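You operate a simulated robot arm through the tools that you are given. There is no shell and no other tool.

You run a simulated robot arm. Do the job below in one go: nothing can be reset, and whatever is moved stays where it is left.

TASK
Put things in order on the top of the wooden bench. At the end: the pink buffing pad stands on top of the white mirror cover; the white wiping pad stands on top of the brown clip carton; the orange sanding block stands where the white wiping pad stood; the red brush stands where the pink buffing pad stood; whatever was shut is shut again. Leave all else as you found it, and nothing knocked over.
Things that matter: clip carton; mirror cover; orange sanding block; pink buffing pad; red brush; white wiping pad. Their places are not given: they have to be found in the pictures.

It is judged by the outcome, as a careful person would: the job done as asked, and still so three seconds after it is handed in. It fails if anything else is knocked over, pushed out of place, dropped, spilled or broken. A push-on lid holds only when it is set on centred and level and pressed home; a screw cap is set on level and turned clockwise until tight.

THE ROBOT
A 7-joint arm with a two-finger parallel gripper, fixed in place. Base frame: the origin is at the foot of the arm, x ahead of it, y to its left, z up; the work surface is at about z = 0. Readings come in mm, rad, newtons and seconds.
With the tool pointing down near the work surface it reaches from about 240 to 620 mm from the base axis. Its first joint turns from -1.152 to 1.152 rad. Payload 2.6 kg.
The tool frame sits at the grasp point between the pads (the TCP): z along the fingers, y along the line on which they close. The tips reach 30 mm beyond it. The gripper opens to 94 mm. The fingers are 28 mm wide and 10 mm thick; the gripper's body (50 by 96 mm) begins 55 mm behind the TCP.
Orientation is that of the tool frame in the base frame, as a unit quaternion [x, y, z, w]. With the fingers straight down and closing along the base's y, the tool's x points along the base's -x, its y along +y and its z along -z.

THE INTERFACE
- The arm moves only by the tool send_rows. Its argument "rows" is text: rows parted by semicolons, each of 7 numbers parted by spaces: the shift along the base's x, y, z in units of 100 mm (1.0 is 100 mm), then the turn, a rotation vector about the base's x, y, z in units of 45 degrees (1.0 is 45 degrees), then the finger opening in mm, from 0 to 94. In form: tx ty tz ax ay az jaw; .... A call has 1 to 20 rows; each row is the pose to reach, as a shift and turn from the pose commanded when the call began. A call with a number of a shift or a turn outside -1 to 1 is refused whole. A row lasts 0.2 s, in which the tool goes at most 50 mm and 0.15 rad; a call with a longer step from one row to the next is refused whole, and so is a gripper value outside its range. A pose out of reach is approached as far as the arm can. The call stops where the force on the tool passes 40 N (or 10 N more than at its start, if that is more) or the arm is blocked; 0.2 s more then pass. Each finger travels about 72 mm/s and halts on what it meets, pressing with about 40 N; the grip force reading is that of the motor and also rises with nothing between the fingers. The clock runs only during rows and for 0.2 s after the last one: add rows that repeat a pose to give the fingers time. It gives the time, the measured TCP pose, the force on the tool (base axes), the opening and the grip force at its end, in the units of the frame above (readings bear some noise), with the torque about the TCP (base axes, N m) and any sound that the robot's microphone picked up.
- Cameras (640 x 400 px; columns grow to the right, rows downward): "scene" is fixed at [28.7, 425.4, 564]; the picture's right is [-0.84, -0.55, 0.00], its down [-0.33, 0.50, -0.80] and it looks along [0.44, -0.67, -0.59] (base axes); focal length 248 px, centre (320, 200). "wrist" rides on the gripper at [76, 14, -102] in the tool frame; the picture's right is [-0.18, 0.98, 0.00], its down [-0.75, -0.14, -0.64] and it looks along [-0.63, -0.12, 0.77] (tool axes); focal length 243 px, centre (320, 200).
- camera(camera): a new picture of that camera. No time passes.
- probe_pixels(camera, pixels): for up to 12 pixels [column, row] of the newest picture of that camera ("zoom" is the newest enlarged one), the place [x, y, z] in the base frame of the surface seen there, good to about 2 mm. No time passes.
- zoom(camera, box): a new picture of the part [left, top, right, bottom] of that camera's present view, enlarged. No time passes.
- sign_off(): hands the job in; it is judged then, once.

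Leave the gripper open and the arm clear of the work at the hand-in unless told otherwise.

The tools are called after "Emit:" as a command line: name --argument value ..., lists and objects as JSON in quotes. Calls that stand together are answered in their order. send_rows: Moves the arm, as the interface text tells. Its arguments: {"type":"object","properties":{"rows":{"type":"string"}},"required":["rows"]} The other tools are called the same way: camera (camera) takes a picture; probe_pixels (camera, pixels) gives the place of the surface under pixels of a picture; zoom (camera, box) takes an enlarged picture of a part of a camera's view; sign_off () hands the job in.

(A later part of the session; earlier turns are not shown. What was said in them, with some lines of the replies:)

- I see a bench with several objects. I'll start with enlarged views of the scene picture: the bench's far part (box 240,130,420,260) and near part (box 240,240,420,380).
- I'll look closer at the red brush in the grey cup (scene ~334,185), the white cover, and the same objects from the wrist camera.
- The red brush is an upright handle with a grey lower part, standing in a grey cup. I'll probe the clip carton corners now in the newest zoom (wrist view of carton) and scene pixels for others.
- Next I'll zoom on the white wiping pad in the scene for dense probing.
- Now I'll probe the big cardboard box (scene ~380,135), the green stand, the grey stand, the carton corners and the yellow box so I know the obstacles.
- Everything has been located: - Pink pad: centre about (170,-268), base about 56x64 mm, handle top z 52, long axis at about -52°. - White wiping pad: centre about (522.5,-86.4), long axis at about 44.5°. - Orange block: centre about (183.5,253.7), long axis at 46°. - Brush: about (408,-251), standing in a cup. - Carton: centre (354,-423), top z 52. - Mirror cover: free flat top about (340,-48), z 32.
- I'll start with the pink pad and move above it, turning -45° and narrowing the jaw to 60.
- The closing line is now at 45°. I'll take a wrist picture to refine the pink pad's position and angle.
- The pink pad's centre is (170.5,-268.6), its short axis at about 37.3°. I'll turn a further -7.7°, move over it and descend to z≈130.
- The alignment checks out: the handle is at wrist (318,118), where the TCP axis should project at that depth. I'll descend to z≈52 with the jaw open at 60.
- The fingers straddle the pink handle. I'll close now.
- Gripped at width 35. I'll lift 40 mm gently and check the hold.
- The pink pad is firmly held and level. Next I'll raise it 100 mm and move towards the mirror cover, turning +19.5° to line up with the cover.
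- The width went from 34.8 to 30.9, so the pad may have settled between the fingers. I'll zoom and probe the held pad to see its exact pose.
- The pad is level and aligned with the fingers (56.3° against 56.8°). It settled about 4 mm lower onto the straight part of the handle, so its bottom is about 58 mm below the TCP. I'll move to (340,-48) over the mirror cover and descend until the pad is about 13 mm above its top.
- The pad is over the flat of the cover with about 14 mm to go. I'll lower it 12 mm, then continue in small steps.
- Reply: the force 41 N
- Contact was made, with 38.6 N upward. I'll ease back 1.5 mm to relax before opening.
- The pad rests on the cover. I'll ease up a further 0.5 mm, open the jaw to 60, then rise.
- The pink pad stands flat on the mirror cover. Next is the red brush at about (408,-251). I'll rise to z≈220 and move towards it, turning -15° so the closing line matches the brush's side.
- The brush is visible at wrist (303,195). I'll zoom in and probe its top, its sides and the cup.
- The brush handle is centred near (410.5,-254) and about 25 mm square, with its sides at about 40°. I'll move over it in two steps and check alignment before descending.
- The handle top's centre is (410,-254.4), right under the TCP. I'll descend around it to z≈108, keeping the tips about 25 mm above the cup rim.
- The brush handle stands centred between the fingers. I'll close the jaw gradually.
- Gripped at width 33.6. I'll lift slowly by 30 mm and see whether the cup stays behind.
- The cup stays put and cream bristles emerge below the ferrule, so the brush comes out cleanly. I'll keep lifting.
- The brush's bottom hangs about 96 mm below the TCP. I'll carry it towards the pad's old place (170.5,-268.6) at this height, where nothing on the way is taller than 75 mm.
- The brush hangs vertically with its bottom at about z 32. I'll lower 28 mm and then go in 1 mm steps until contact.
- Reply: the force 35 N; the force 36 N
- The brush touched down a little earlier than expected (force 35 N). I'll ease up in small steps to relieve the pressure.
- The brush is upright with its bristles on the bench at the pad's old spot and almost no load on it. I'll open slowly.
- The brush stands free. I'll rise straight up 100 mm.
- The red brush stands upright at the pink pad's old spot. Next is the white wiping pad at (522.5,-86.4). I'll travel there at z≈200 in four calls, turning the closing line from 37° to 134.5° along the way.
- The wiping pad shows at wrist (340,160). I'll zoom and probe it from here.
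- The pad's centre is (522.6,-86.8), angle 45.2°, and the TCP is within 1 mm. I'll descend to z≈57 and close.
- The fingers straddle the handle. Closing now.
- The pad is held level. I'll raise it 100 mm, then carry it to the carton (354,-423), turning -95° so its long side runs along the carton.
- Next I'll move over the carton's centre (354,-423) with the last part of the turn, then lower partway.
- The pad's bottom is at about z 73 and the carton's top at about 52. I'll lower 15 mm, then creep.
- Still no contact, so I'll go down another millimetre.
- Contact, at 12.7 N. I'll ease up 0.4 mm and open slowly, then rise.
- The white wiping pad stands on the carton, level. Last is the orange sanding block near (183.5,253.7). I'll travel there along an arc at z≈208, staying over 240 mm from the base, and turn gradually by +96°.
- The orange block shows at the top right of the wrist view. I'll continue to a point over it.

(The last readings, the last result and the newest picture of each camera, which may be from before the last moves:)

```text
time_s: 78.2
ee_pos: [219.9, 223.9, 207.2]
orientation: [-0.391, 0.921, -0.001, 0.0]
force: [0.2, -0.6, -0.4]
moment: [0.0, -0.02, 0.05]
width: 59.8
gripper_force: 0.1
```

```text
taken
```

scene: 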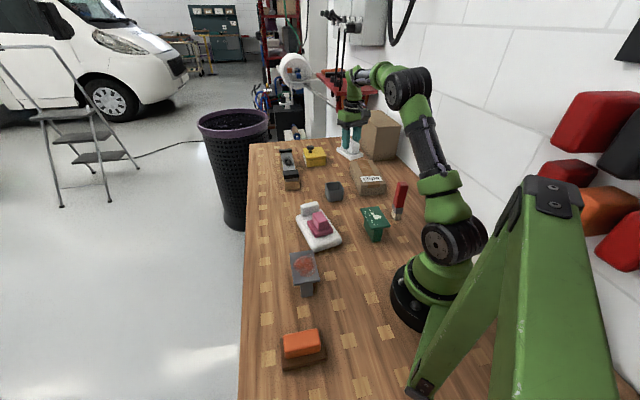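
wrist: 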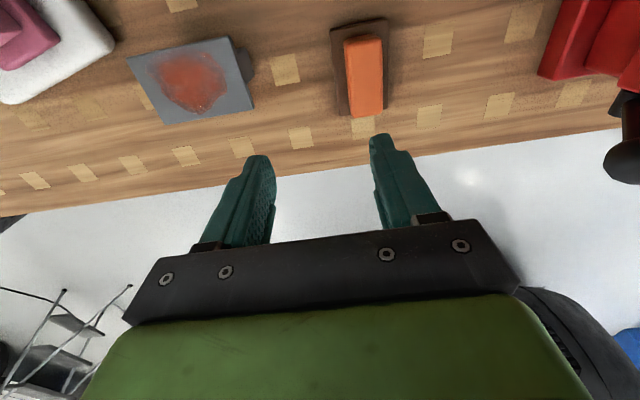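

Emit:
zoom --camera "wrist" --box '[315, 5, 405, 130]'

```text
3.20 times, centred on (360, 68) of wrist
```

zoom: 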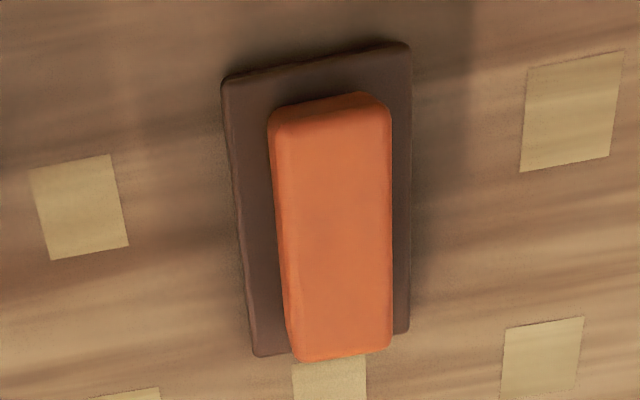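

Emit:
probe_pixels --camera "zoom" --pixels '[[280, 140], [380, 120], [300, 350], [385, 338], [335, 230], [232, 88], [402, 52], [260, 345], [403, 325], [255, 250], [400, 220], [333, 100]]'

```text
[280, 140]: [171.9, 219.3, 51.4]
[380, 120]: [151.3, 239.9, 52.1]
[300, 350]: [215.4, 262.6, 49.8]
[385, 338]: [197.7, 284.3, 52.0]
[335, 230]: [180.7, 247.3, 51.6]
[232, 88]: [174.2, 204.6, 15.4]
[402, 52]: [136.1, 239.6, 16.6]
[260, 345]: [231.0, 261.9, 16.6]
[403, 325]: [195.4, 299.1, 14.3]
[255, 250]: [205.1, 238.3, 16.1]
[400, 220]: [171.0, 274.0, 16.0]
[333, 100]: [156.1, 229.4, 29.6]
```

The orange block's centre is about (184,252), its long axis at about 45.3°. I'll move over it and come down to z≈130 to check.

Emit:
send_rows --rows "-0.18 0.14 0 0 0 -0.01 60; -0.36 0.28 0 0 0 -0.01 60; -0.36 0.28 -0.2 0 0 -0.01 60; -0.36 0.28 -0.4 0 0 -0.01 60; -0.36 0.28 -0.6 0 0 -0.01 60; -0.36 0.28 -0.77 0 0 -0.01 60; -0.36 0.28 -0.77 0 0 -0.01 60"

Emit:
zoom --camera "wrist" --box '[270, 30, 370, 170]'

Emit:
zoom --camera "scene" --box '[240, 230, 380, 400]'

```text
time_s: 79.8
ee_pos: [183.9, 251.9, 130.8]
orientation: [-0.386, 0.923, 0.0, -0.001]
force: [0.2, 0.6, 0.5]
moment: [-0.01, 0.04, 0.0]
width: 60.1
gripper_force: 0.0
```

```text
2.86 times, centred on (320, 100) of wrist
```

zoom: 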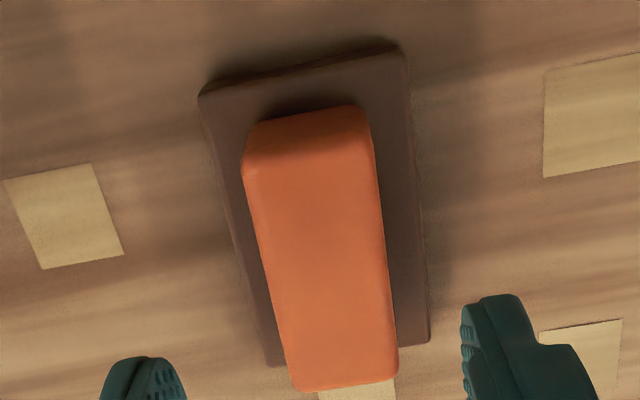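

```text
2.35 times, centred on (310, 315) of scene
```

zoom: 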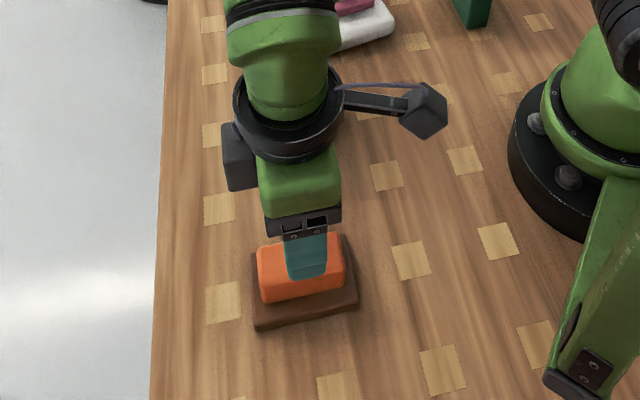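

Emit:
zoom --camera "wrist" --box '[270, 30, 370, 170]'

Emit:
probe_pixels --camera "zoom" --pixels '[[253, 175], [365, 150], [300, 380], [390, 365], [320, 260], [210, 100], [398, 60], [272, 358], [420, 335]]'

```text
2.86 times, centred on (320, 100) of wrist
```

zoom: 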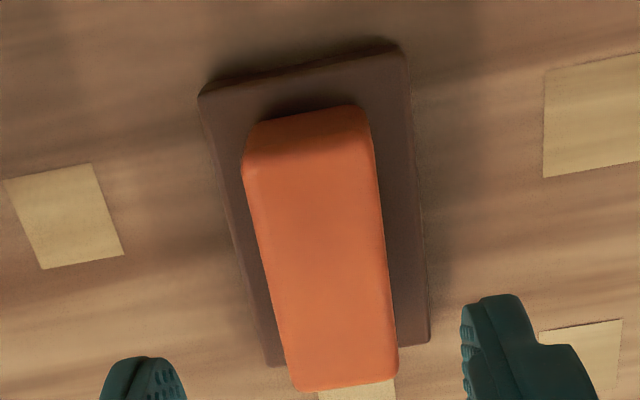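

```text
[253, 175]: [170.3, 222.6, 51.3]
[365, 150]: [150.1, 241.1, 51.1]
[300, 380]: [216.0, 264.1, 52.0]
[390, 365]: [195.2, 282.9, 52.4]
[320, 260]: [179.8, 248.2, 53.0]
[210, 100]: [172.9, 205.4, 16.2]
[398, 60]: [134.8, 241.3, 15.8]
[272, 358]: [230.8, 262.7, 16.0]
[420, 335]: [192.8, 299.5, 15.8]
```

The handle's centre is at (182.9,252.7). I'll shift by 1 mm, descend to z≈58 and close.

Emit:
send_rows --rows "-0.01 0.007 -0.2 0 0 0 60; -0.01 0.007 -0.4 0 0 0 60; -0.01 0.007 -0.55 0 0 0 60; -0.01 0.007 -0.66 0 0 0 60; -0.01 0.007 -0.725 0 0 0 60; -0.01 0.007 -0.725 0 0 0 60"

Emit:
camera --camera "wrist"

Emit:
zoom --camera "scene" --box '[260, 290, 350, 390]'

```text
time_s: 81.2
ee_pos: [184.9, 254.0, 58.3]
orientation: [-0.386, 0.923, 0.0, 0.001]
force: [0.1, -0.9, -0.6]
moment: [-0.04, 0.0, -0.03]
width: 60.3
gripper_force: 0.1
```

```text
taken
```

wrist: 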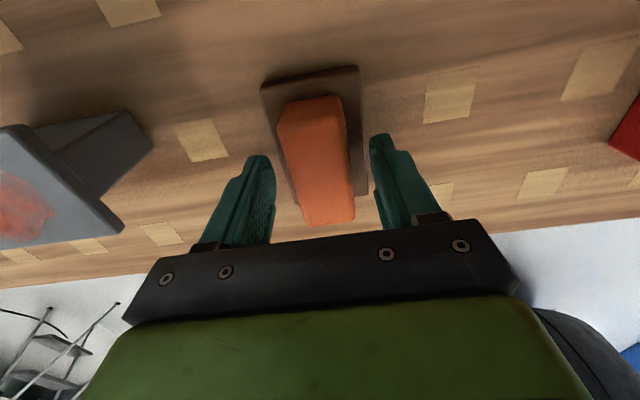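

```text
4.00 times, centred on (305, 340) of scene
```

zoom: 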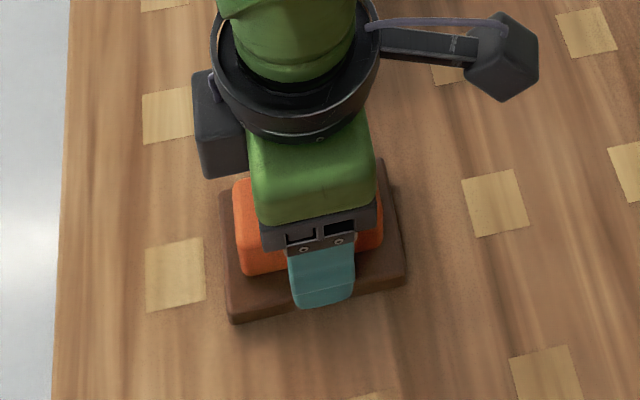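

The fingers straddle the orange handle. I'll close, then lift by 50 mm.

Emit:
send_rows --rows "0 0 0 0 0 0 45; 0 0 0 0 0 0 35; 0 0 0 0 0 0 20; 0 0 0 0 0 0 10; 0 0 0 0 0 0 10; 0 0 0 0 0 0 10"

Emit:
send_rows --rows "0 0 0.04 0 0 0 10; 0 0 0.1 0 0 0 10; 0 0 0.2 0 0 0 10; 0 0 0.35 0 0 0 10; 0 0 0.5 0 0 0 10; 0 0 0.5 0 0 0 10"

Emit:
camera --camera "wrist"

Emit:
zoom --camera "scene" --box '[260, 270, 350, 370]'

```text
time_s: 82.6
ee_pos: [183.5, 252.8, 57.9]
orientation: [-0.386, 0.923, 0.0, 0.0]
force: [-0.3, 0.5, 1.2]
moment: [0.0, -0.05, -0.01]
width: 33.2
gripper_force: 40.1
```

```text
time_s: 84.0
ee_pos: [183.7, 252.0, 109.3]
orientation: [-0.386, 0.922, 0.001, 0.0]
force: [-0.3, -0.3, -1.6]
moment: [-0.01, -0.03, 0.03]
width: 33.2
gripper_force: 40.2
```

```text
taken
```

wrist: 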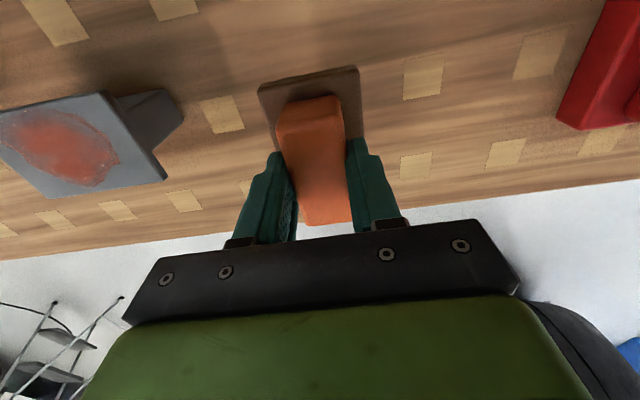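

```text
4.00 times, centred on (305, 320) of scene
```

zoom: 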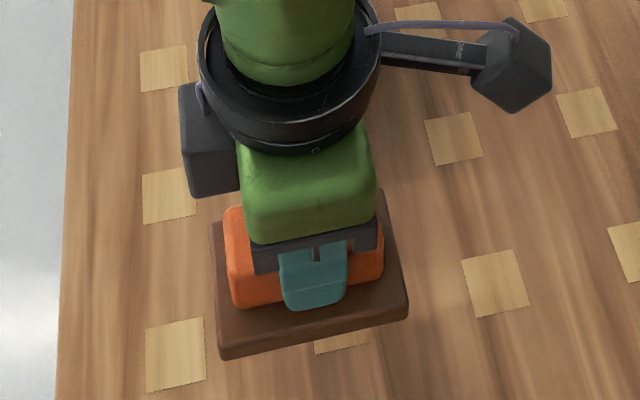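

The sanding block lifts as one piece and hangs level. I'll raise it 100 mm and carry it diagonally to the wiping pad's old place (522.5,-86.8), with no turn needed.

Emit:
send_rows --rows "0 0 0.2 0 0 0 10; 0 0 0.4 0 0 0 10; 0 0 0.6 0 0 0 10; 0 0 0.8 0 0 0 10; 0 0 1.0 0 0 0 10; 0 0 1.0 0 0 0 10"

Emit:
send_rows --rows "0.17 -0.17 0 0 0 0 10; 0.34 -0.34 0 0 0 0 10; 0.51 -0.51 0 0 0 0 10; 0.68 -0.68 0 0 0 0 10; 0.85 -0.85 0 0 0 0 10"

Emit:
send_rows --rows "0.17 -0.17 0 0 0 0 10; 0.34 -0.34 0 0 0 0 10; 0.51 -0.51 0 0 0 0 10; 0.68 -0.68 0 0 0 0 10; 0.85 -0.85 0 0 0 0 10"

Emit:
send_rows --rows "0.17 -0.17 0 0 0 0 10; 0.34 -0.34 0 0 0 0 10; 0.51 -0.51 0 0 0 0 10; 0.68 -0.68 0 0 0 0 10; 0.85 -0.85 0 0 0 0 10; 0.85 -0.85 0 0 0 0 10"

Emit:
camera --camera "wrist"

Emit:
camera --camera "scene"

```text
time_s: 85.4
ee_pos: [183.0, 253.2, 208.3]
orientation: [-0.386, 0.923, 0.001, 0.0]
force: [-0.4, -0.3, -0.7]
moment: [0.01, 0.03, 0.01]
width: 33.3
gripper_force: 40.7
```

```text
time_s: 86.6
ee_pos: [269.1, 168.1, 208.5]
orientation: [-0.386, 0.922, 0.0, 0.0]
force: [-0.5, 0.6, -0.6]
moment: [0.01, -0.02, 0.0]
width: 33.0
gripper_force: 39.8
```

```text
time_s: 87.8
ee_pos: [353.6, 84.1, 207.9]
orientation: [-0.386, 0.923, 0.001, 0.0]
force: [0.1, 0.4, -0.8]
moment: [0.01, -0.02, -0.01]
width: 33.4
gripper_force: 40.0
```

```text
time_s: 89.2
ee_pos: [438.7, -1.8, 208.6]
orientation: [-0.386, 0.922, 0.001, 0.0]
force: [0.3, -0.6, -0.6]
moment: [0.0, 0.03, -0.02]
width: 32.9
gripper_force: 39.8
```

```text
taken
```

wrist: 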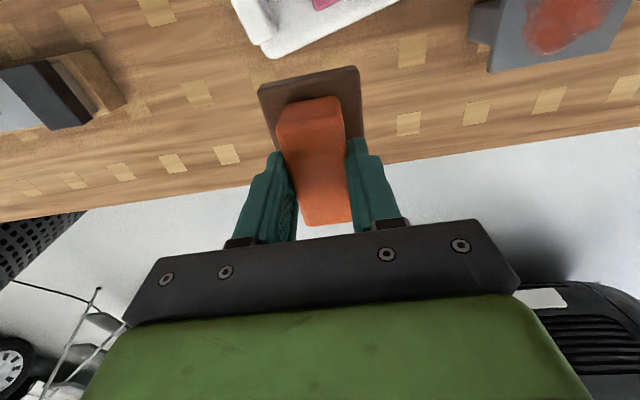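

```text
taken
```

scene: 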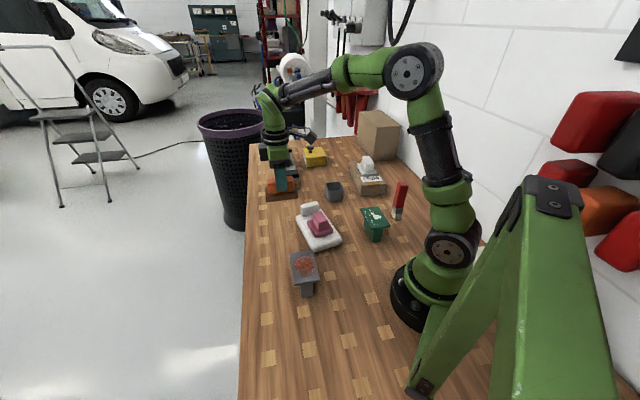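

I'll move over the final spot and descend most of the way.

Emit:
send_rows --rows "0.17 -0.17 0 0 0 0 10; 0.34 -0.34 0 0 0 0 10; 0.51 -0.51 0 0 0 0 10; 0.68 -0.68 0 0 0 0 10; 0.838 -0.85 0 0 0 0 10; 0.838 -0.85 -0.2 0 0 0 10; 0.838 -0.85 -0.4 0 0 0 10; 0.838 -0.85 -0.6 0 0 0 10; 0.838 -0.85 -0.8 0 0 0 10; 0.838 -0.85 -1.0 0 0 0 10; 0.838 -0.85 -1.0 0 0 0 10"

Emit:
camera --camera "wrist"

Emit:
zoom --camera "scene" --box '[255, 140, 325, 220]'

```text
time_s: 91.6
ee_pos: [521.4, -85.9, 106.9]
orientation: [-0.385, 0.923, 0.0, -0.001]
force: [0.9, -0.2, 0.0]
moment: [0.01, 0.02, 0.0]
width: 33.1
gripper_force: 40.2
```

```text
taken
```

wrist: 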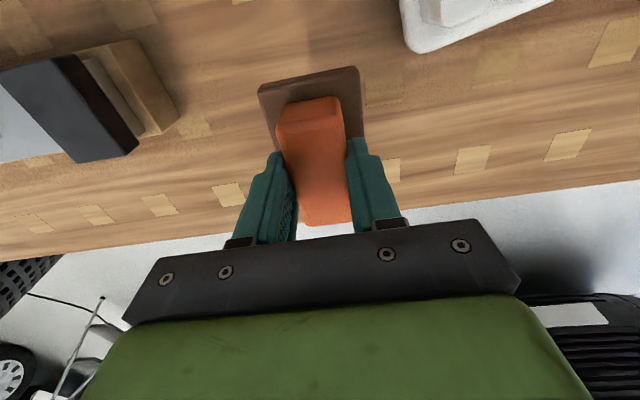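

```text
5.00 times, centred on (290, 180) of scene
```

zoom: 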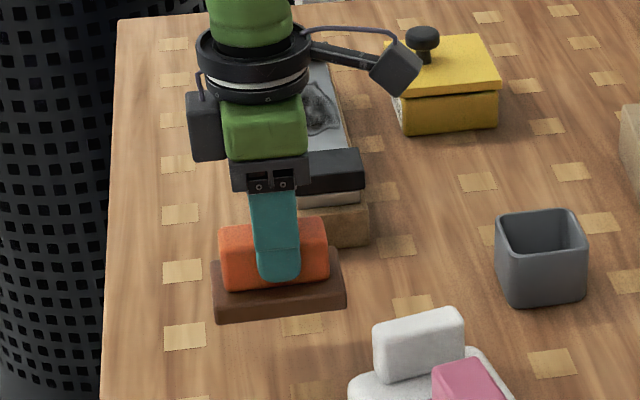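

Emit:
probe_pixels --camera "zoom" --pixels '[[218, 297], [342, 282], [218, 316], [343, 303], [215, 265], [338, 252], [228, 285], [322, 272]]'

```text
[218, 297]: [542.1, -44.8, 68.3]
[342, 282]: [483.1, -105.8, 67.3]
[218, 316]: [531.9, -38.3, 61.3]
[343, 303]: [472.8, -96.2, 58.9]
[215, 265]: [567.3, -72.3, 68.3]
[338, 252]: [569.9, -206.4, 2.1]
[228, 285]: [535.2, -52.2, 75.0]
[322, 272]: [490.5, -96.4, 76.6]
```

The block's base corners match the old pad's footprint. I'll lower it 42 mm, then creep to contact.

Emit:
send_rows --rows "0 0 -0.12 0 0 0 10; 0 0 -0.24 0 0 0 10; 0 0 -0.34 0 0 0 10; 0 0 -0.42 0 0 0 10; 0 0 -0.42 0 0 0 10"

Emit:
send_rows --rows "0 0 -0.01 0 0 0 10; 0 0 -0.02 0 0 0 10; 0 0 -0.03 0 0 0 10; 0 0 -0.03 0 0 0 10"

```text
time_s: 92.8
ee_pos: [522.7, -86.3, 67.3]
orientation: [-0.385, 0.923, 0.0, 0.0]
force: [-0.3, 0.2, -2.0]
moment: [0.03, 0.01, 0.0]
width: 33.0
gripper_force: 40.3
```

```text
time_s: 93.8
ee_pos: [521.5, -86.8, 62.5]
orientation: [-0.386, 0.923, 0.0, 0.0]
force: [0.2, 0.7, -1.0]
moment: [-0.03, -0.05, -0.03]
width: 33.2
gripper_force: 39.8
```

Emit:
send_rows --rows "0 0 -0.01 0 0 0 10; 0 0 -0.02 0 0 0 10; 0 0 -0.02 0 0 0 10"

```text
time_s: 94.6
ee_pos: [521.8, -86.6, 60.9]
orientation: [-0.385, 0.923, 0.0, -0.001]
force: [0.5, -0.7, -1.4]
moment: [0.0, -0.01, 0.01]
width: 33.2
gripper_force: 39.9
```

Emit:
send_rows --rows "0 0 -0.007 0 0 0 10; 0 0 -0.014 0 0 0 10; 0 0 -0.014 0 0 0 10"

```text
time_s: 95.4
ee_pos: [521.6, -86.3, 60.0]
orientation: [-0.385, 0.923, 0.0, 0.0]
force: [-0.7, 0.2, -1.4]
moment: [0.0, -0.01, 0.03]
width: 33.3
gripper_force: 40.1
```

Emit:
send_rows --rows "0 0 -0.006 0 0 0 10; 0 0 -0.011 0 0 0 10; 0 0 -0.011 0 0 0 10"

```text
time_s: 96.2
ee_pos: [522.1, -87.1, 59.2]
orientation: [-0.386, 0.923, 0.0, 0.0]
force: [0.5, -0.7, -1.0]
moment: [-0.01, -0.01, 0.01]
width: 33.2
gripper_force: 39.8
```

Emit:
send_rows --rows "0 0 -0.005 0 0 0 10; 0 0 -0.01 0 0 0 10; 0 0 -0.01 0 0 0 10"

```text
time_s: 97.0
ee_pos: [522.0, -87.3, 57.7]
orientation: [-0.386, 0.922, 0.0, 0.0]
force: [-0.3, -0.3, 2.7]
moment: [0.02, 0.1, 0.03]
width: 33.2
gripper_force: 40.2
```

The force reads +2.7 N, so the block has just touched the bench. I'll open slowly and rise.

Emit:
send_rows --rows "0 0 -0.002 0 0 0 10; 0 0 -0.002 0 0 0 32; 0 0 -0.002 0 0 0 35; 0 0 -0.002 0 0 0 40; 0 0 -0.002 0 0 0 50; 0 0 -0.002 0 0 0 60; 0 0 -0.002 0 0 0 60"

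Emit:
send_rows --rows "0 0 0.1 0 0 0 60; 0 0 0.25 0 0 0 60; 0 0 0.4 0 0 0 60; 0 0 0.6 0 0 0 60; 0 0 0.8 0 0 0 60; 0 0 1.0 0 0 0 60; 0 0 1.0 0 0 0 60"

Emit:
zoom --camera "scene" --box '[255, 140, 325, 220]'

Emit:
camera --camera "wrist"

```text
time_s: 98.6
ee_pos: [523.1, -88.0, 56.9]
orientation: [-0.386, 0.923, 0.0, 0.0]
force: [-1.0, -0.3, 1.3]
moment: [0.02, -0.07, 0.02]
width: 59.9
gripper_force: 0.0
```

```text
time_s: 100.2
ee_pos: [520.4, -86.9, 157.9]
orientation: [-0.386, 0.923, 0.0, 0.0]
force: [-1.0, 0.7, -0.7]
moment: [-0.01, 0.02, -0.01]
width: 60.0
gripper_force: 0.0
```

```text
5.00 times, centred on (290, 180) of scene
```

zoom: 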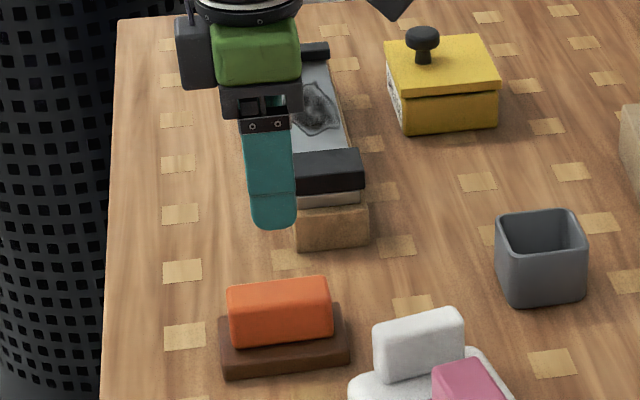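

```text
taken
```

wrist: 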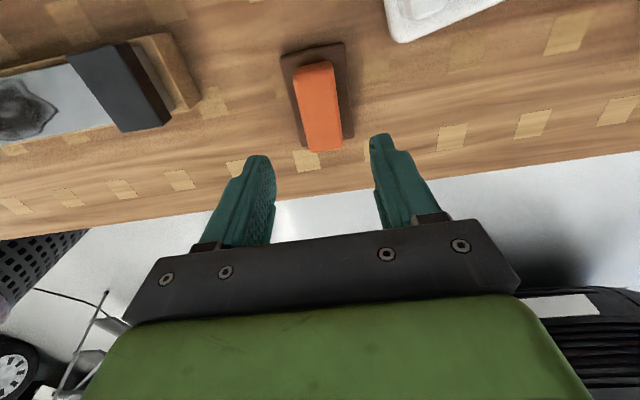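

The orange block stands in place. I'll raise the arm, open the jaw fully and draw back clear for a final look at everything.

Emit:
send_rows --rows "0 0 0.25 0 0 0 70; 0 0 0.5 0 0 0 80; 0 0 0.75 0 0 0 94; 0 0 1.0 0 0 0 94; -0.25 0 1.0 0 0 0 94; -0.5 0 1.0 0 0 0 94; -0.75 0 1.0 0 0 0 94; -1.0 0 1.0 0 0 0 94; -1.0 0 1.0 0 0 0 94"

Emit:
send_rows --rows "-0.2 0.2 0.1 0 0 0 94; -0.4 0.4 0.2 0 0 0 94; -0.6 0.6 0.3 0 0 0 94; -0.8 0.8 0.4 0 0 0 94; -0.9 1.0 0.4 0 0 0 94; -0.9 1.0 0.4 0 0 0 94"

Emit:
camera --camera "scene"

Emit:
camera --camera "wrist"

```text
time_s: 102.2
ee_pos: [420.6, -87.2, 256.0]
orientation: [-0.386, 0.923, 0.0, 0.001]
force: [0.5, -0.7, -0.6]
moment: [-0.01, -0.03, 0.01]
width: 94.2
gripper_force: 0.1
```

```text
time_s: 103.6
ee_pos: [332.6, 13.3, 297.9]
orientation: [-0.385, 0.923, 0.0, 0.0]
force: [-0.5, 0.1, -0.4]
moment: [0.01, -0.04, 0.02]
width: 93.8
gripper_force: 0.1
```

```text
taken
```

scene: 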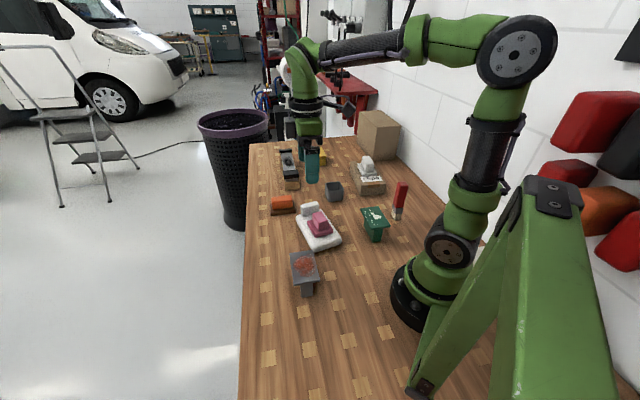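

```text
taken
```

wrist: 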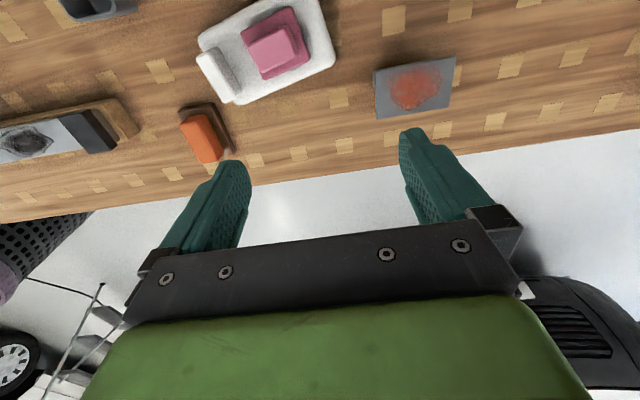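

I'll zoom in for a final check of each placed thing and of the untouched ones.

Emit:
zoom --camera "scene" --box '[250, 140, 340, 260]'

Emit:
zoom --camera "scene" --box '[320, 140, 420, 250]'

```text
3.33 times, centred on (295, 200) of scene
```

zoom: 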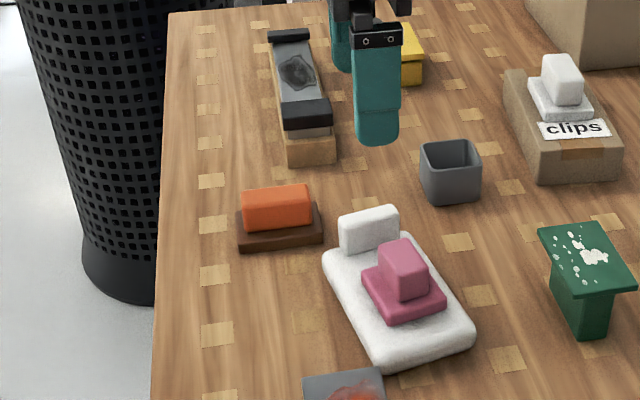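

```text
3.64 times, centred on (370, 195) of scene
```

zoom: 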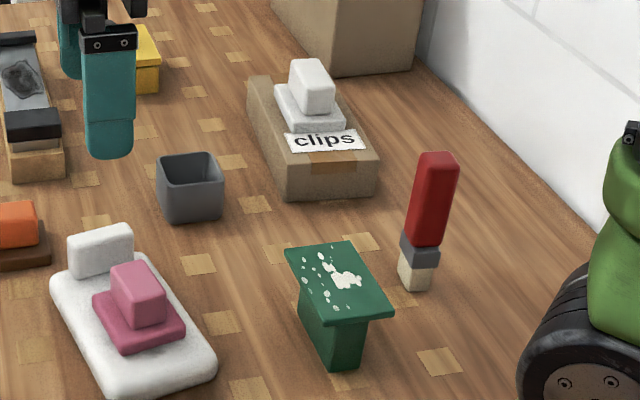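

Emit:
probe_pixels --camera "zoom" --pixels '[[408, 285], [430, 165], [285, 190], [370, 185], [180, 215], [215, 355], [108, 392], [300, 75], [330, 125], [415, 235]]'

Emit:
probe_pixels --camera "scene" --pixels '[[383, 182], [362, 193], [338, 242], [318, 246], [303, 218], [310, 209], [305, 262], [362, 210], [272, 210], [294, 211]]'

```text
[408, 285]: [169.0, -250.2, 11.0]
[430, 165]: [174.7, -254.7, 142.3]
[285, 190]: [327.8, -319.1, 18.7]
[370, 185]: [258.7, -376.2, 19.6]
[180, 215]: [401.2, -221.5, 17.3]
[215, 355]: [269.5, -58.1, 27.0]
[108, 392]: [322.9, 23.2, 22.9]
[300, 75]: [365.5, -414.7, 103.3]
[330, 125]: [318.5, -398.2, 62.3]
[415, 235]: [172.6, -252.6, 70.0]
```

```text
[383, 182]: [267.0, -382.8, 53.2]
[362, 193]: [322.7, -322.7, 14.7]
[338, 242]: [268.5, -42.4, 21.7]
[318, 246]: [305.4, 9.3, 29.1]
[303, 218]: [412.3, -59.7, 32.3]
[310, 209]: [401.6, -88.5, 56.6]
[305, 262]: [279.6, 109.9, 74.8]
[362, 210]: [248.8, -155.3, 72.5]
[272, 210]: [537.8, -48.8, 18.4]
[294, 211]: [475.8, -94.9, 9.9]
```

Everything is in place:
- The pink pad is on the mirror cover.
- The wiping pad is on the carton.
- The orange block is at the wiping pad's old spot.
- The red brush is upright at the pink pad's old spot.

Probes of the cover, carton, cup and stands match their first readings, and the yellow box was never opened. The gripper is open and clear, so I'm handing in.

Emit:
sign_off

```text
The job is handed in.
```

The bench is set out as you asked, and I have handed the job in; no verdict has come back.

- **Pink buffing pad:** it stands flat on the clear part of the white mirror cover.
- **White wiping pad:** it stands level in the middle of the brown clip carton.
- **Orange sanding block:** it stands where the wiping pad was, on the same footprint and at the same angle.
- **Red brush:** I lifted it out of its grey cup. It stands upright on its bristles where the pink pad was.

I left the grey cup where it was, now empty, since the job named only the brush. The yellow box was the only thing I saw with a lid; it was shut at the start and I never touched it. In the last pictures nothing was knocked over, and the mirror cover, carton and both stands measured the same as at the start. The gripper is open and the arm is clear above the bench.
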